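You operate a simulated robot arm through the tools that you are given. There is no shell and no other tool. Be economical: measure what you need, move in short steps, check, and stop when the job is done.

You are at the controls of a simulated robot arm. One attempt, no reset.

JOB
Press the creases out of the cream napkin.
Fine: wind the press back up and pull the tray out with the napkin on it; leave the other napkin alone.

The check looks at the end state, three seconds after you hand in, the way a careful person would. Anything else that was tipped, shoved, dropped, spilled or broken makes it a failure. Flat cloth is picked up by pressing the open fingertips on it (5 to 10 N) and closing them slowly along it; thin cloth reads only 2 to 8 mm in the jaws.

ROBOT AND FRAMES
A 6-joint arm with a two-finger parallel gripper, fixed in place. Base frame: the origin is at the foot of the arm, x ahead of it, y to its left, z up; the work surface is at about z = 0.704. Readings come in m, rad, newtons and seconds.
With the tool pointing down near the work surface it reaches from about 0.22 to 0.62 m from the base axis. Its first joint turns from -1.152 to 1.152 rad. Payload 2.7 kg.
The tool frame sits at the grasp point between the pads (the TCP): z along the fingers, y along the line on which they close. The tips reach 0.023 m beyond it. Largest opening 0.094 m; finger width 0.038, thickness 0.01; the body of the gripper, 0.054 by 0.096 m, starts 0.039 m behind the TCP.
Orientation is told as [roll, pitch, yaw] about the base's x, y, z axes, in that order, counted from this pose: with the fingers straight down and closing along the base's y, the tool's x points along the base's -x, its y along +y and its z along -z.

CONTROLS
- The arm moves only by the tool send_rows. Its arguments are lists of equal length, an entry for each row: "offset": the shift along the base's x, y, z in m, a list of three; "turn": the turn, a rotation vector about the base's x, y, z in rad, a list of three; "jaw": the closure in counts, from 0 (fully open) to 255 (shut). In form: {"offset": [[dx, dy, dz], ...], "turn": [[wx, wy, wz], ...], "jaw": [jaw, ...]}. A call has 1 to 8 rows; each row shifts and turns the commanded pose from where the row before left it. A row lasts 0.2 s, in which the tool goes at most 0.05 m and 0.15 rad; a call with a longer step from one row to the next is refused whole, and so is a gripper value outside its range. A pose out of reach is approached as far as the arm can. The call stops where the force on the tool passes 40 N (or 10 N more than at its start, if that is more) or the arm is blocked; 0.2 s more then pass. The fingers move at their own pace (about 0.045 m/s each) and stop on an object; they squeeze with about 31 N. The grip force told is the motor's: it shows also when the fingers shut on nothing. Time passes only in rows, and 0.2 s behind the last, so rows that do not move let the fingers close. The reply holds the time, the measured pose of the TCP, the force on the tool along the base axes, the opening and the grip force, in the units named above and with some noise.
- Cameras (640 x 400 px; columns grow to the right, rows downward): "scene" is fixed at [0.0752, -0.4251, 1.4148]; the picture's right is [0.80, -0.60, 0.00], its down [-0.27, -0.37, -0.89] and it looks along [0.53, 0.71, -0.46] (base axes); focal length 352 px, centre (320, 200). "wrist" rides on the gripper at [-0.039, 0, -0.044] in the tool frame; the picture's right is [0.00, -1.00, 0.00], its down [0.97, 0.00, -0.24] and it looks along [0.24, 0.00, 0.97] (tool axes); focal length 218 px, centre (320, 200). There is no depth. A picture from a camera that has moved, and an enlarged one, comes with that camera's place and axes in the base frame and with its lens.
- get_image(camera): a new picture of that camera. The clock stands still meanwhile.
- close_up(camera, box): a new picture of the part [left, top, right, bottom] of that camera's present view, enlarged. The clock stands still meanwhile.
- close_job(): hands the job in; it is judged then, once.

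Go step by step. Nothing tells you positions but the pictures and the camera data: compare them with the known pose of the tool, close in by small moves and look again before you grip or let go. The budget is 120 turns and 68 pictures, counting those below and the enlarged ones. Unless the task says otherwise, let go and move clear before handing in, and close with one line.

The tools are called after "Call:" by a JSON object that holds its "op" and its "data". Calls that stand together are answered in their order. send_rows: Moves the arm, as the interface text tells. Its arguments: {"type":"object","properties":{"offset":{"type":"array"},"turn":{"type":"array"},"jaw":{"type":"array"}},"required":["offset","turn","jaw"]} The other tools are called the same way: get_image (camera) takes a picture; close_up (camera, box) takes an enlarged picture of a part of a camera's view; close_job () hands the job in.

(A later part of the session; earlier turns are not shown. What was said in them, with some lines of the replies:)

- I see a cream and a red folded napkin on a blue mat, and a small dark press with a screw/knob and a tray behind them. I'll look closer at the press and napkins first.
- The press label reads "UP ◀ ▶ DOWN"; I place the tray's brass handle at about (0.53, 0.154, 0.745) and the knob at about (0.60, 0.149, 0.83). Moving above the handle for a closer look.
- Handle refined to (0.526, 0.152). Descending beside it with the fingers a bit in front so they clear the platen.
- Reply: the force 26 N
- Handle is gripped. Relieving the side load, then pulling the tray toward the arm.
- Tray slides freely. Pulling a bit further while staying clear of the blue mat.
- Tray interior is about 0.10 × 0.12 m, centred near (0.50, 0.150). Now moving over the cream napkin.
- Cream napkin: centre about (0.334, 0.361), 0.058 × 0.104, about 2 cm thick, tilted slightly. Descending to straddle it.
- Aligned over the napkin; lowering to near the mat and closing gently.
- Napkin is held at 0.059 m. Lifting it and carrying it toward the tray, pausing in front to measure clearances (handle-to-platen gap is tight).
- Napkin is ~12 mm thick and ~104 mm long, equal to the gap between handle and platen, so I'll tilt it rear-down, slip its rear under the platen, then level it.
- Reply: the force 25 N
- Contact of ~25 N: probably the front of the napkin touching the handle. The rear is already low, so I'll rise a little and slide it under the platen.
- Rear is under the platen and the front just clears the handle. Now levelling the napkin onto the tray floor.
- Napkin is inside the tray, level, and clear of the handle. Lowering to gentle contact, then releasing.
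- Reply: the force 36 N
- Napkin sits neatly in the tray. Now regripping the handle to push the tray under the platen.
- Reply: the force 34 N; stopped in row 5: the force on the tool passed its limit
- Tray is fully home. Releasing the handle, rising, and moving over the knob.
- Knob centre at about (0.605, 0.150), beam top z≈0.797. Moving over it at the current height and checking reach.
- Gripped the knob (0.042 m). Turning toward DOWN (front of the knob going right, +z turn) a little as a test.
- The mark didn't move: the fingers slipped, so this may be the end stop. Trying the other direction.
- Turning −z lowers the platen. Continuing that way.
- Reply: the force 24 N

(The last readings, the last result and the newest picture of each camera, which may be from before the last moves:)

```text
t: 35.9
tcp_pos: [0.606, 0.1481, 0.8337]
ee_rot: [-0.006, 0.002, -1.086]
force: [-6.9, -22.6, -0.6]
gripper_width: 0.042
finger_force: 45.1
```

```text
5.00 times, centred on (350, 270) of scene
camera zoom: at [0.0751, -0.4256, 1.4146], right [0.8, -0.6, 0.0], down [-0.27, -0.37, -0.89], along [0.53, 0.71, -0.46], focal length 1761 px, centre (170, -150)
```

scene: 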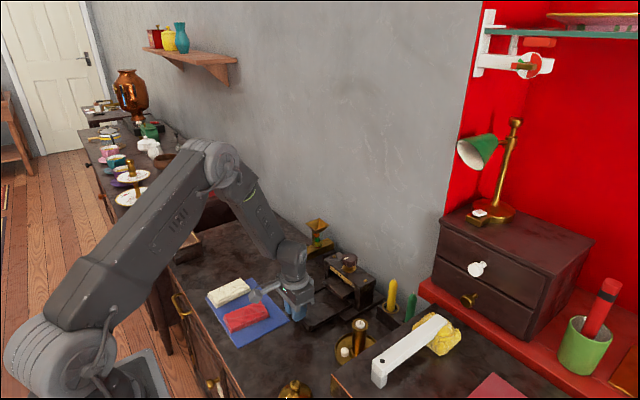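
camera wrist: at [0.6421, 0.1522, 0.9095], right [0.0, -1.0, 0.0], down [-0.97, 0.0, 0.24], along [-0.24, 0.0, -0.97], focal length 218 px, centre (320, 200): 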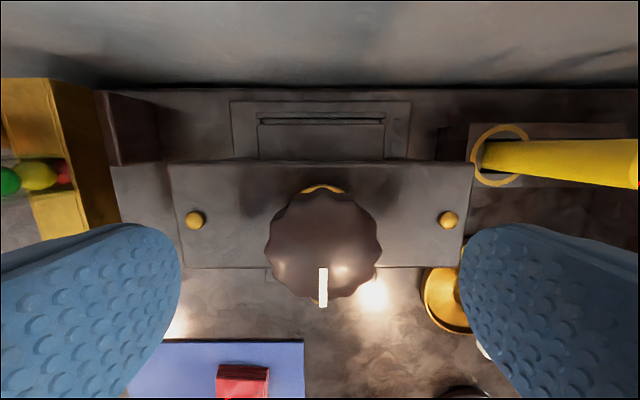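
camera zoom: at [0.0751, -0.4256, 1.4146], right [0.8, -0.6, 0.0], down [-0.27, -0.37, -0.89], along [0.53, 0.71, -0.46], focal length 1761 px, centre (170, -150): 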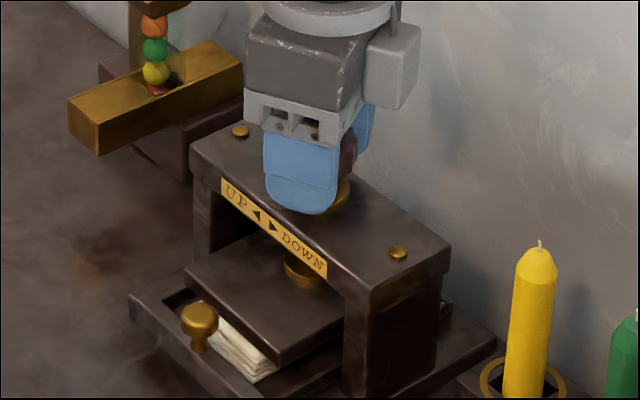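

Call:
{"op": "send_rows", "data": {"offset": [[0, -0.001, 0], [0, 0, 0], [0, 0, 0], [0, 0, 0]], "turn": [[0, 0, -0.12], [0, 0, -0.12], [0, 0, -0.12], [0, 0, 0]], "jaw": [255, 255, 255, 255]}}

Call:
{"op": "close_up", "data": {"camera": "scene", "box": [310, 230, 390, 310]}}

```text
t: 36.9
tcp_pos: [0.6055, 0.148, 0.8328]
ee_rot: [-0.007, 0.002, -1.446]
force: [-15.7, -21.5, -2.0]
gripper_width: 0.0416
finger_force: 44.6
```

```text
5.00 times, centred on (350, 270) of scene
camera zoom: at [0.0748, -0.4256, 1.4147], right [0.8, -0.6, 0.0], down [-0.27, -0.37, -0.89], along [0.53, 0.71, -0.46], focal length 1761 px, centre (170, -150)
```

zoom: 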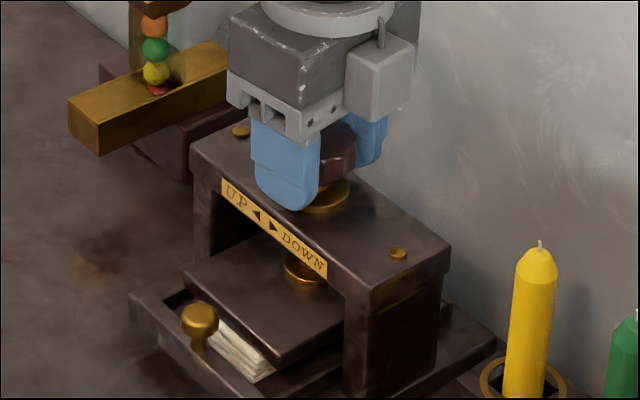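

Call:
{"op": "send_rows", "data": {"offset": [[0.0005, -0.001, 0], [0, 0, 0], [0, 0, 0], [0, 0, 0], [0, 0, 0]], "turn": [[0, 0, -0.12], [0, 0, -0.12], [0, 0, -0.12], [0, 0, -0.12], [0, 0, 0]], "jaw": [255, 255, 255, 255, 255]}}

Call:
{"op": "close_up", "data": {"camera": "scene", "box": [310, 230, 390, 310]}}

```text
t: 38.1
tcp_pos: [0.6053, 0.1513, 0.8328]
ee_rot: [-0.006, 0.0, -1.923]
force: [-23.0, -4.6, -2.8]
gripper_width: 0.041
finger_force: 45.6
```

```text
5.00 times, centred on (350, 270) of scene
camera zoom: at [0.0747, -0.4252, 1.4148], right [0.8, -0.6, 0.0], down [-0.27, -0.37, -0.89], along [0.53, 0.71, -0.46], focal length 1761 px, centre (170, -150)
```

zoom: 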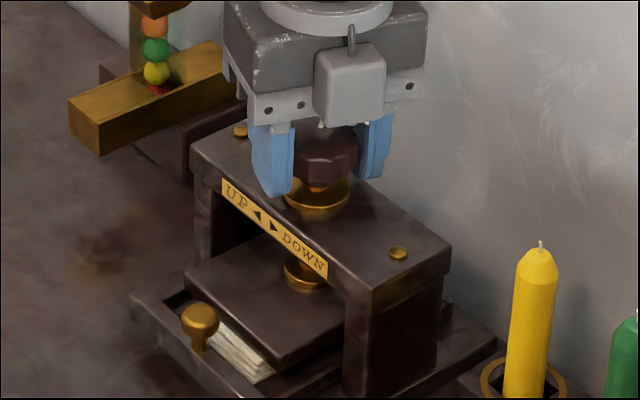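

Call:
{"op": "close_up", "data": {"camera": "scene", "box": [330, 275, 380, 310]}}

Call:
{"op": "send_rows", "data": {"offset": [[0.001, 0, 0], [0, 0, 0], [0, 0, 0], [0, 0, 0], [0, 0, 0]], "turn": [[0, 0, -0.12], [0, 0, -0.12], [0, 0, -0.12], [0, 0, -0.12], [0, 0, 0]], "jaw": [255, 255, 255, 255, 255]}}

Call:
{"op": "close_up", "data": {"camera": "scene", "box": [310, 230, 390, 310]}}

```text
11.43 times, centred on (355, 292) of scene
camera zoom: at [0.0747, -0.4252, 1.4148], right [0.8, -0.6, 0.0], down [-0.27, -0.37, -0.89], along [0.53, 0.71, -0.46], focal length 4025 px, centre (-80, -857)
```

zoom: 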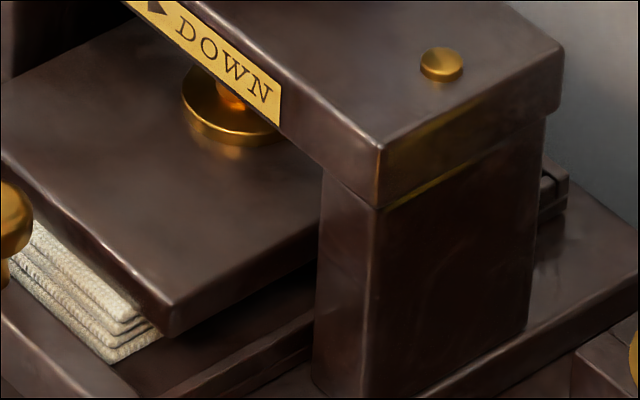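

```text
t: 38.9
tcp_pos: [0.6063, 0.1513, 0.8334]
ee_rot: [-0.003, -0.003, -2.218]
force: [-25.3, -7.3, 6.6]
gripper_width: 0.0419
finger_force: 45.3
stopped in row 4: the force on the tool passed its limit (the readings are from after the stop); the commanded pose is now the measured one
```

```text
5.00 times, centred on (350, 270) of scene
camera zoom: at [0.0744, -0.4254, 1.4148], right [0.8, -0.6, 0.0], down [-0.27, -0.37, -0.89], along [0.53, 0.71, -0.46], focal length 1761 px, centre (170, -150)
```

zoom: 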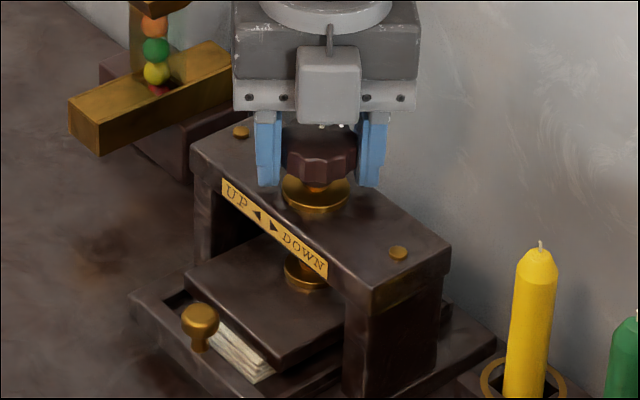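

Force limit reached; the platen looks close to the napkin. Releasing and looking at the mark and gap.

Call:
{"op": "send_rows", "data": {"offset": [[0, 0, 0], [0, 0, 0], [0, 0, 0], [0, 0, 0.02], [0, 0, 0.02]], "turn": [[0, 0, 0], [0, 0, 0], [0, 0, 0], [0, 0, 0.14], [0, 0, 0.14]], "jaw": [60, 0, 0, 0, 0]}}

Call:
{"op": "close_up", "data": {"camera": "scene", "box": [325, 250, 385, 310]}}

```text
t: 40.1
tcp_pos: [0.6064, 0.1509, 0.8738]
ee_rot: [-0.001, -0.001, -1.944]
force: [0.2, -0.4, 0.8]
gripper_width: 0.0942
finger_force: 0.1
```

```text
6.67 times, centred on (355, 280) of scene
camera zoom: at [0.0752, -0.4251, 1.4148], right [0.8, -0.6, 0.0], down [-0.27, -0.37, -0.89], along [0.53, 0.71, -0.46], focal length 2348 px, centre (87, -333)
```

zoom: 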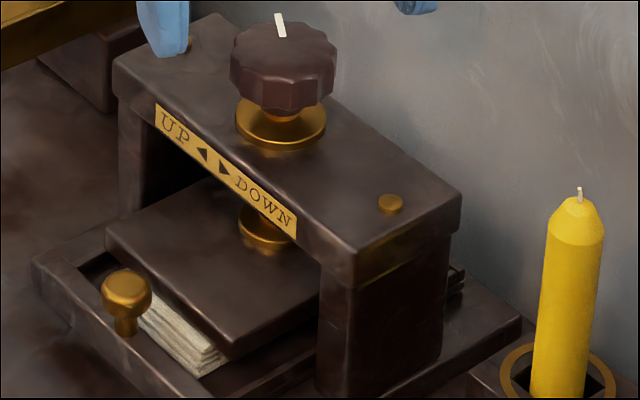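

The mark has turned ~105°, with slip at the end, so the platen seems to press on the napkin. I'll swing back, regrip and tighten once more to be sure.

Call:
{"op": "send_rows", "data": {"offset": [[0, 0, 0], [0, 0, 0], [0, 0, 0], [0, 0, 0], [0, 0, 0], [0, 0, 0], [0, 0, 0], [0, 0, 0]], "turn": [[0, 0, 0.14], [0, 0, 0.14], [0, 0, 0.14], [0, 0, 0.14], [0, 0, 0.14], [0, 0, 0.14], [0, 0, 0.14], [0, 0, 0.14]], "jaw": [0, 0, 0, 0, 0, 0, 0, 0]}}

Call:
{"op": "send_rows", "data": {"offset": [[0, -0.0005, -0.015], [0, 0, -0.025], [0, 0, 0], [0, 0, 0], [0, 0, 0], [0, 0, 0]], "turn": [[0, 0, 0.14], [0, 0, 0.14], [0, 0, 0.14], [0, 0, 0], [0, 0, 0], [0, 0, 0]], "jaw": [0, 0, 0, 150, 255, 255]}}

Call:
{"op": "send_rows", "data": {"offset": [[0, 0, 0], [0, 0, 0], [0, 0, 0], [0, 0, 0], [0, 0, 0], [0, 0, 0]], "turn": [[0, 0, -0.12], [0, 0, -0.12], [0, 0, -0.12], [0, 0, -0.12], [0, 0, -0.12], [0, 0, 0]], "jaw": [255, 255, 255, 255, 255, 255]}}

Call:
{"op": "close_up", "data": {"camera": "scene", "box": [325, 250, 385, 310]}}

```text
t: 41.9
tcp_pos: [0.6074, 0.1504, 0.8727]
ee_rot: [-0.001, -0.002, -0.822]
force: [-0.6, 0.4, -0.3]
gripper_width: 0.0939
finger_force: 0.0
```

```text
t: 43.3
tcp_pos: [0.6073, 0.1494, 0.833]
ee_rot: [-0.002, -0.002, -0.404]
force: [-3.9, -3.7, 1.0]
gripper_width: 0.0409
finger_force: 20.7
```

```text
t: 44.7
tcp_pos: [0.6071, 0.1462, 0.832]
ee_rot: [-0.007, -0.003, -1.009]
force: [-18.8, -31.1, 4.7]
gripper_width: 0.0421
finger_force: 45.1
```

```text
6.67 times, centred on (355, 280) of scene
camera zoom: at [0.0746, -0.4258, 1.4146], right [0.8, -0.6, 0.0], down [-0.27, -0.37, -0.89], along [0.53, 0.71, -0.46], focal length 2348 px, centre (87, -333)
```

zoom: 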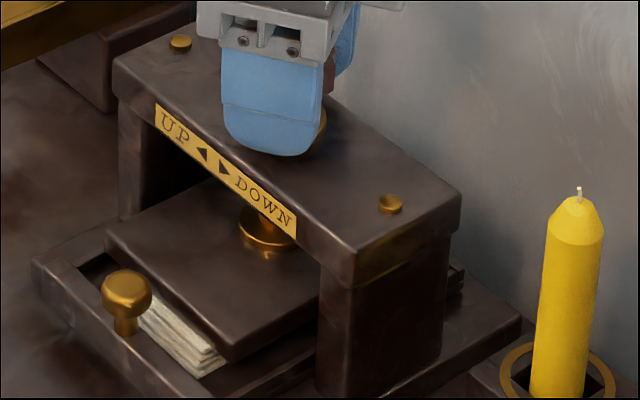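

Call:
{"op": "send_rows", "data": {"offset": [[0, -0.001, 0], [0, 0, 0], [0, 0, 0], [0, 0, 0], [0, 0, 0], [0, 0, 0], [0, 0, 0]], "turn": [[0, 0, 0], [0, 0, -0.12], [0, 0, -0.12], [0, 0, -0.12], [0, 0, -0.12], [0, 0, -0.12], [0, 0, 0]], "jaw": [255, 255, 255, 255, 255, 255, 255]}}

Call:
{"op": "close_up", "data": {"camera": "scene", "box": [325, 250, 385, 310]}}

```text
t: 46.3
tcp_pos: [0.6051, 0.1505, 0.8321]
ee_rot: [-0.008, -0.001, -1.606]
force: [-25.3, -5.7, -2.4]
gripper_width: 0.041
finger_force: 45.2
```

```text
6.67 times, centred on (355, 280) of scene
camera zoom: at [0.0747, -0.4253, 1.4148], right [0.8, -0.6, 0.0], down [-0.27, -0.37, -0.89], along [0.53, 0.71, -0.46], focal length 2348 px, centre (87, -333)
```

zoom: 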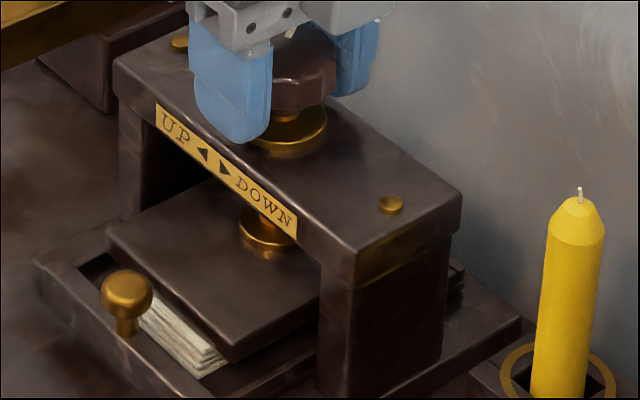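

Platen no longer moves and the fingers slip: it is pressed tight. Pausing a moment, then winding back up.

Call:
{"op": "send_rows", "data": {"offset": [[0, 0, 0], [0, 0, 0], [0, 0, 0], [0, 0, 0], [0, 0, 0], [0, 0, 0], [0, 0, 0], [0, 0, 0]], "turn": [[0, 0, 0], [0, 0, 0], [0, 0, 0], [0, 0, 0], [0, 0, 0], [0, 0, 0.12], [0, 0, 0.12], [0, 0, 0.12]], "jaw": [255, 255, 255, 255, 255, 255, 255, 255]}}

Call:
{"op": "send_rows", "data": {"offset": [[0, 0, 0], [0, 0, 0], [0, 0, 0], [0, 0, 0], [0, 0, 0], [0, 0, 0], [0, 0, 0], [0, 0, 0]], "turn": [[0, 0, 0.12], [0, 0, 0.12], [0, 0, 0.12], [0, 0, 0.12], [0, 0, 0.12], [0, 0, 0.12], [0, 0, 0.12], [0, 0, 0.12]], "jaw": [255, 255, 255, 255, 255, 255, 255, 255]}}

Call:
{"op": "send_rows", "data": {"offset": [[0, 0, 0], [0, 0, 0], [0, 0, 0], [0, 0, 0], [0, 0, 0], [0, 0, 0], [0, 0, 0], [0, 0, 0]], "turn": [[0, 0, 0.12], [0, 0, 0.12], [0, 0, 0.12], [0, 0, 0.12], [0, 0, 0.12], [0, 0, 0.12], [0, 0, 0.12], [0, 0, 0.0]], "jaw": [255, 255, 255, 255, 255, 255, 255, 255]}}

Call:
{"op": "close_up", "data": {"camera": "scene", "box": [310, 230, 390, 310]}}

```text
t: 48.1
tcp_pos: [0.6061, 0.1507, 0.8318]
ee_rot: [-0.01, -0.002, -1.241]
force: [-35.4, 10.5, -3.2]
gripper_width: 0.0411
finger_force: 45.9
```

```text
t: 49.9
tcp_pos: [0.6042, 0.1491, 0.8322]
ee_rot: [-0.004, 0.003, -0.281]
force: [-28.0, 8.6, -3.3]
gripper_width: 0.0411
finger_force: 45.3
```

```text
t: 51.7
tcp_pos: [0.6049, 0.1499, 0.8323]
ee_rot: [0.002, 0.005, 0.557]
force: [-35.3, 1.6, -1.2]
gripper_width: 0.0411
finger_force: 44.6
```

```text
5.00 times, centred on (350, 270) of scene
camera zoom: at [0.0744, -0.4251, 1.4149], right [0.8, -0.6, 0.0], down [-0.27, -0.37, -0.89], along [0.53, 0.71, -0.46], focal length 1761 px, centre (170, -150)
```

zoom: 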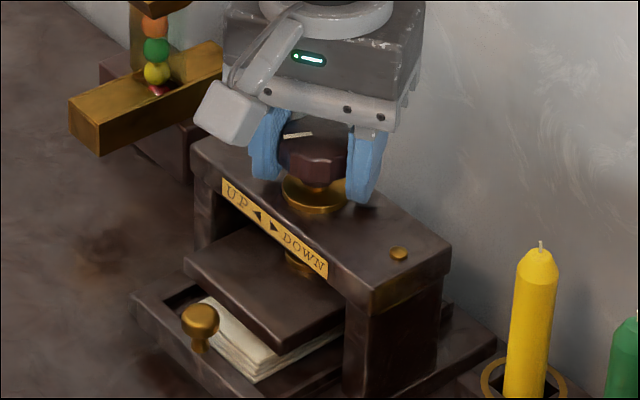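

Nearly up; turning a bit more to reach the top stop.

Call:
{"op": "send_rows", "data": {"offset": [[-0.002, 0, 0], [0, 0, 0], [0, 0, 0], [0, 0, 0], [0, 0, 0], [0, 0, 0], [0, 0, 0]], "turn": [[0, 0, 0], [0, 0, 0.12], [0, 0, 0.12], [0, 0, 0.12], [0, 0, 0.12], [0, 0, 0.12], [0, 0, 0]], "jaw": [255, 255, 255, 255, 255, 255, 255]}}

Call:
{"op": "send_rows", "data": {"offset": [[0, 0, 0], [0, 0, 0], [0, 0, 0], [0, 0, 0.03], [0, 0, 0.03], [-0.02, 0, 0], [-0.03, 0, 0], [-0.02, 0, 0]], "turn": [[0, 0, 0], [0, 0, 0], [0, 0, 0], [0, 0, 0], [0, 0, -0.14], [0, 0, -0.14], [0, 0, -0.14], [0, 0, -0.14]], "jaw": [100, 0, 0, 0, 0, 0, 0, 0]}}

Call:
{"op": "close_up", "data": {"camera": "scene", "box": [310, 230, 390, 310]}}

```text
t: 53.3
tcp_pos: [0.605, 0.1504, 0.8327]
ee_rot: [-0.001, -0.003, 1.156]
force: [-1.8, 6.1, -12.8]
gripper_width: 0.0419
finger_force: 44.9
```

```text
t: 55.1
tcp_pos: [0.5357, 0.1498, 0.8921]
ee_rot: [-0.003, -0.004, 0.596]
force: [0.4, 0.0, 0.0]
gripper_width: 0.0942
finger_force: 0.0
```

```text
5.00 times, centred on (350, 270) of scene
camera zoom: at [0.0752, -0.4251, 1.4148], right [0.8, -0.6, 0.0], down [-0.27, -0.37, -0.89], along [0.53, 0.71, -0.46], focal length 1761 px, centre (170, -150)
```

zoom: 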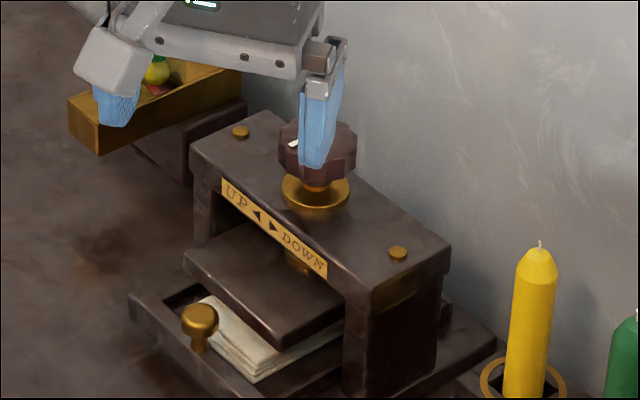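

Press is fully back up. Now returning to the handle to pull the tray out.

Call:
{"op": "send_rows", "data": {"offset": [[-0.012, 0, 0], [-0.01, 0, 0], [0, 0, -0.02], [0, 0, -0.03], [0, 0, -0.04], [0, 0, -0.025], [0, 0, 0]], "turn": [[0, 0, -0.14], [0, 0, -0.14], [0, 0, -0.14], [0, 0, -0.14], [0, 0, -0.037], [0, 0, 0], [0, 0, 0]], "jaw": [60, 120, 120, 120, 120, 120, 120]}}

Call:
{"op": "get_image", "data": {"camera": "wrist"}}

```text
t: 56.7
tcp_pos: [0.5148, 0.1494, 0.7766]
ee_rot: [-0.001, -0.003, -0.003]
force: [0.5, 0.6, -0.1]
gripper_width: 0.0497
finger_force: 0.0
```

```text
15 pictures are left
camera wrist: at [0.5517, 0.1503, 0.8199], right [0.0, -1.0, 0.0], down [-0.97, 0.0, 0.24], along [-0.24, 0.0, -0.97], focal length 218 px, centre (320, 200)
```

wrist: 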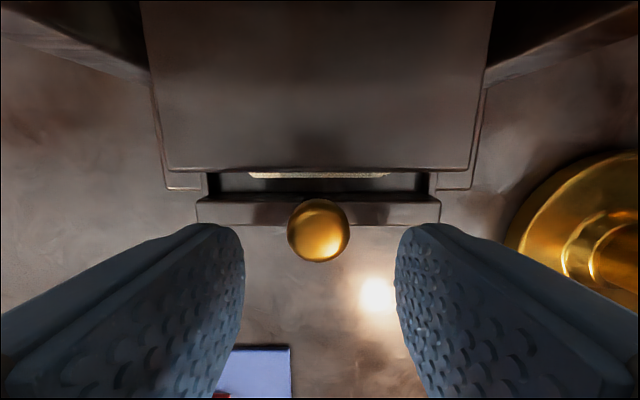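

Call:
{"op": "send_rows", "data": {"offset": [[0, 0.0005, -0.01], [0, 0, -0.009], [0, 0, 0], [0, 0, 0], [0, 0, 0], [0, 0, 0]], "turn": [[0, 0, 0], [0, 0, 0], [0, 0, 0], [0, 0, 0], [0, 0, 0], [0, 0, 0]], "jaw": [120, 120, 180, 255, 255, 255]}}

Call:
{"op": "send_rows", "data": {"offset": [[-0.01, 0, 0], [-0.014, 0, 0], [-0.014, 0, 0], [-0.014, 0, 0], [-0.014, 0, 0], [-0.012, 0, 0], [-0.01, 0, 0], [0, 0, 0]], "turn": [[0, 0, 0], [0, 0, 0], [0, 0, 0], [0, 0, 0], [0, 0, 0], [0, 0, 0], [0, 0, 0], [0, 0, 0]], "jaw": [255, 255, 255, 255, 255, 255, 255, 255]}}

Call:
{"op": "get_image", "data": {"camera": "wrist"}}

Call:
{"op": "close_up", "data": {"camera": "scene", "box": [270, 240, 370, 330]}}

```text
t: 58.1
tcp_pos: [0.5141, 0.15, 0.7586]
ee_rot: [-0.002, -0.006, 0.002]
force: [0.8, -2.1, -0.4]
gripper_width: 0.0205
finger_force: 44.8
```

```text
t: 59.9
tcp_pos: [0.4258, 0.1509, 0.7586]
ee_rot: [-0.001, -0.003, -0.001]
force: [0.2, -10.6, 12.9]
gripper_width: 0.0205
finger_force: 44.7
```

```text
14 pictures are left
camera wrist: at [0.4637, 0.151, 0.8013], right [0.0, -1.0, 0.0], down [-0.97, 0.0, 0.24], along [-0.24, 0.0, -0.97], focal length 218 px, centre (320, 200)
```

wrist: 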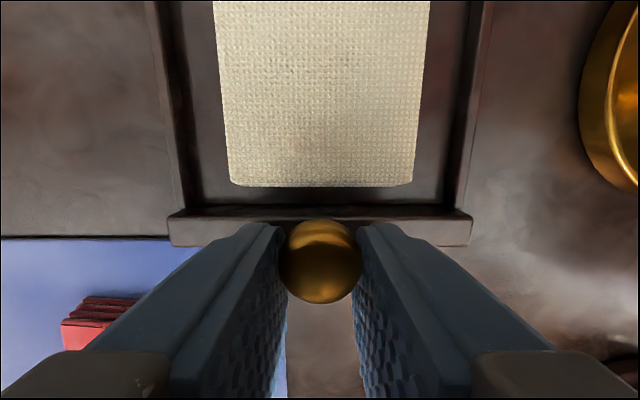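

```text
4.44 times, centred on (320, 285) of scene
camera zoom: at [0.075, -0.4254, 1.4147], right [0.8, -0.6, 0.0], down [-0.27, -0.37, -0.89], along [0.53, 0.71, -0.46], focal length 1565 px, centre (320, -178)
```

zoom: 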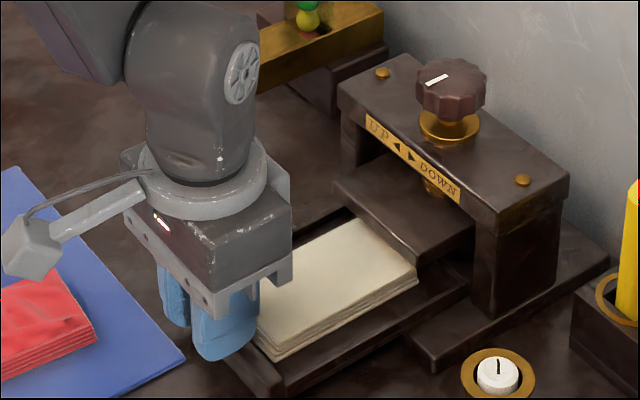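

Creases are gone. Pulling the last centimetre to where the tray stood before, then releasing and backing off.

Call:
{"op": "send_rows", "data": {"offset": [[-0.005, 0, -0.001], [-0.005, 0, 0], [0, 0, 0], [0, 0, 0], [0, 0, 0], [0, 0, 0.03], [0, 0, 0.04], [0, 0, 0.05]], "turn": [[0, 0, 0], [0, 0, 0], [0, 0, 0], [0, 0, 0], [0, 0, 0], [0, 0, 0], [0, 0, 0], [0, 0, 0]], "jaw": [255, 255, 255, 150, 150, 150, 150, 150]}}

Call:
{"op": "send_rows", "data": {"offset": [[0, 0, 0.05], [-0.02, 0, 0.04], [-0.02, 0, 0.04], [0, 0, 0]], "turn": [[0, 0, 0], [0, 0, 0], [0, 0, 0], [0, 0, 0]], "jaw": [60, 0, 0, 0]}}

Call:
{"op": "get_image", "data": {"camera": "wrist"}}

Call:
{"op": "get_image", "data": {"camera": "scene"}}

Call:
{"op": "close_up", "data": {"camera": "scene", "box": [270, 240, 390, 340]}}

```text
t: 61.7
tcp_pos: [0.4153, 0.151, 0.8796]
ee_rot: [-0.001, -0.002, 0.0]
force: [-0.6, 0.5, 0.2]
gripper_width: 0.0388
finger_force: 0.0
```

```text
t: 62.7
tcp_pos: [0.3762, 0.152, 1.0076]
ee_rot: [-0.002, -0.002, 0.001]
force: [0.6, -1.2, 0.3]
gripper_width: 0.0939
finger_force: 0.1
```

```text
12 pictures are left
camera wrist: at [0.4147, 0.1529, 1.0504], right [0.0, -1.0, 0.0], down [-0.97, 0.0, 0.24], along [-0.24, 0.0, -0.97], focal length 218 px, centre (320, 200)
```

wrist: 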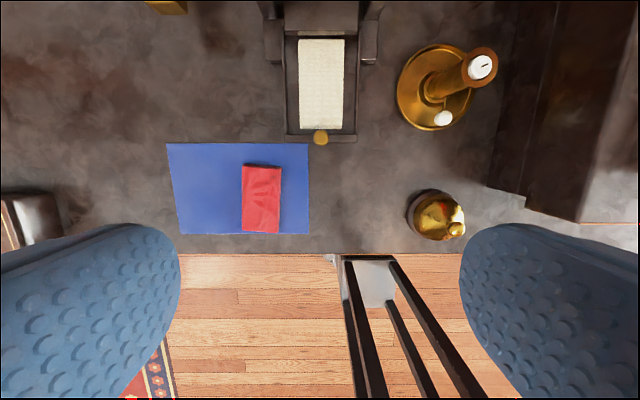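

```text
11 pictures are left
```

scene: 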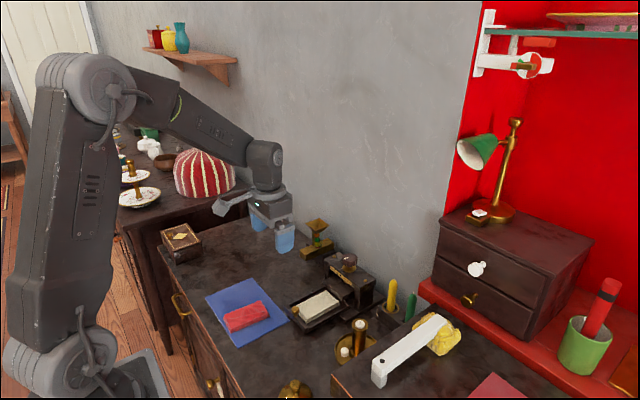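

```text
4.00 times, centred on (330, 290) of scene
camera zoom: at [0.0752, -0.4251, 1.4148], right [0.8, -0.6, 0.0], down [-0.27, -0.37, -0.89], along [0.53, 0.71, -0.46], focal length 1409 px, centre (280, -160)
```

zoom: 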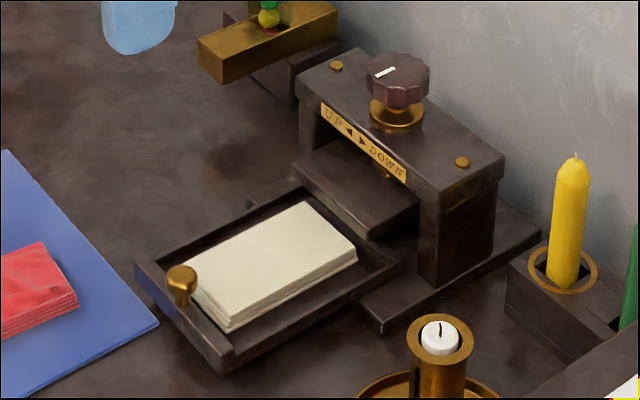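

The cream napkin lies flat and smooth on the pulled-out tray. The press is wound up, the red napkin is untouched, and the arm is clear, so I'm handing in.

Call:
{"op": "close_job", "data": {}}

```text
The job is handed in.
```

The cream napkin is pressed smooth and lies on the pulled-out tray; the press is wound back up, and the red napkin was left alone.
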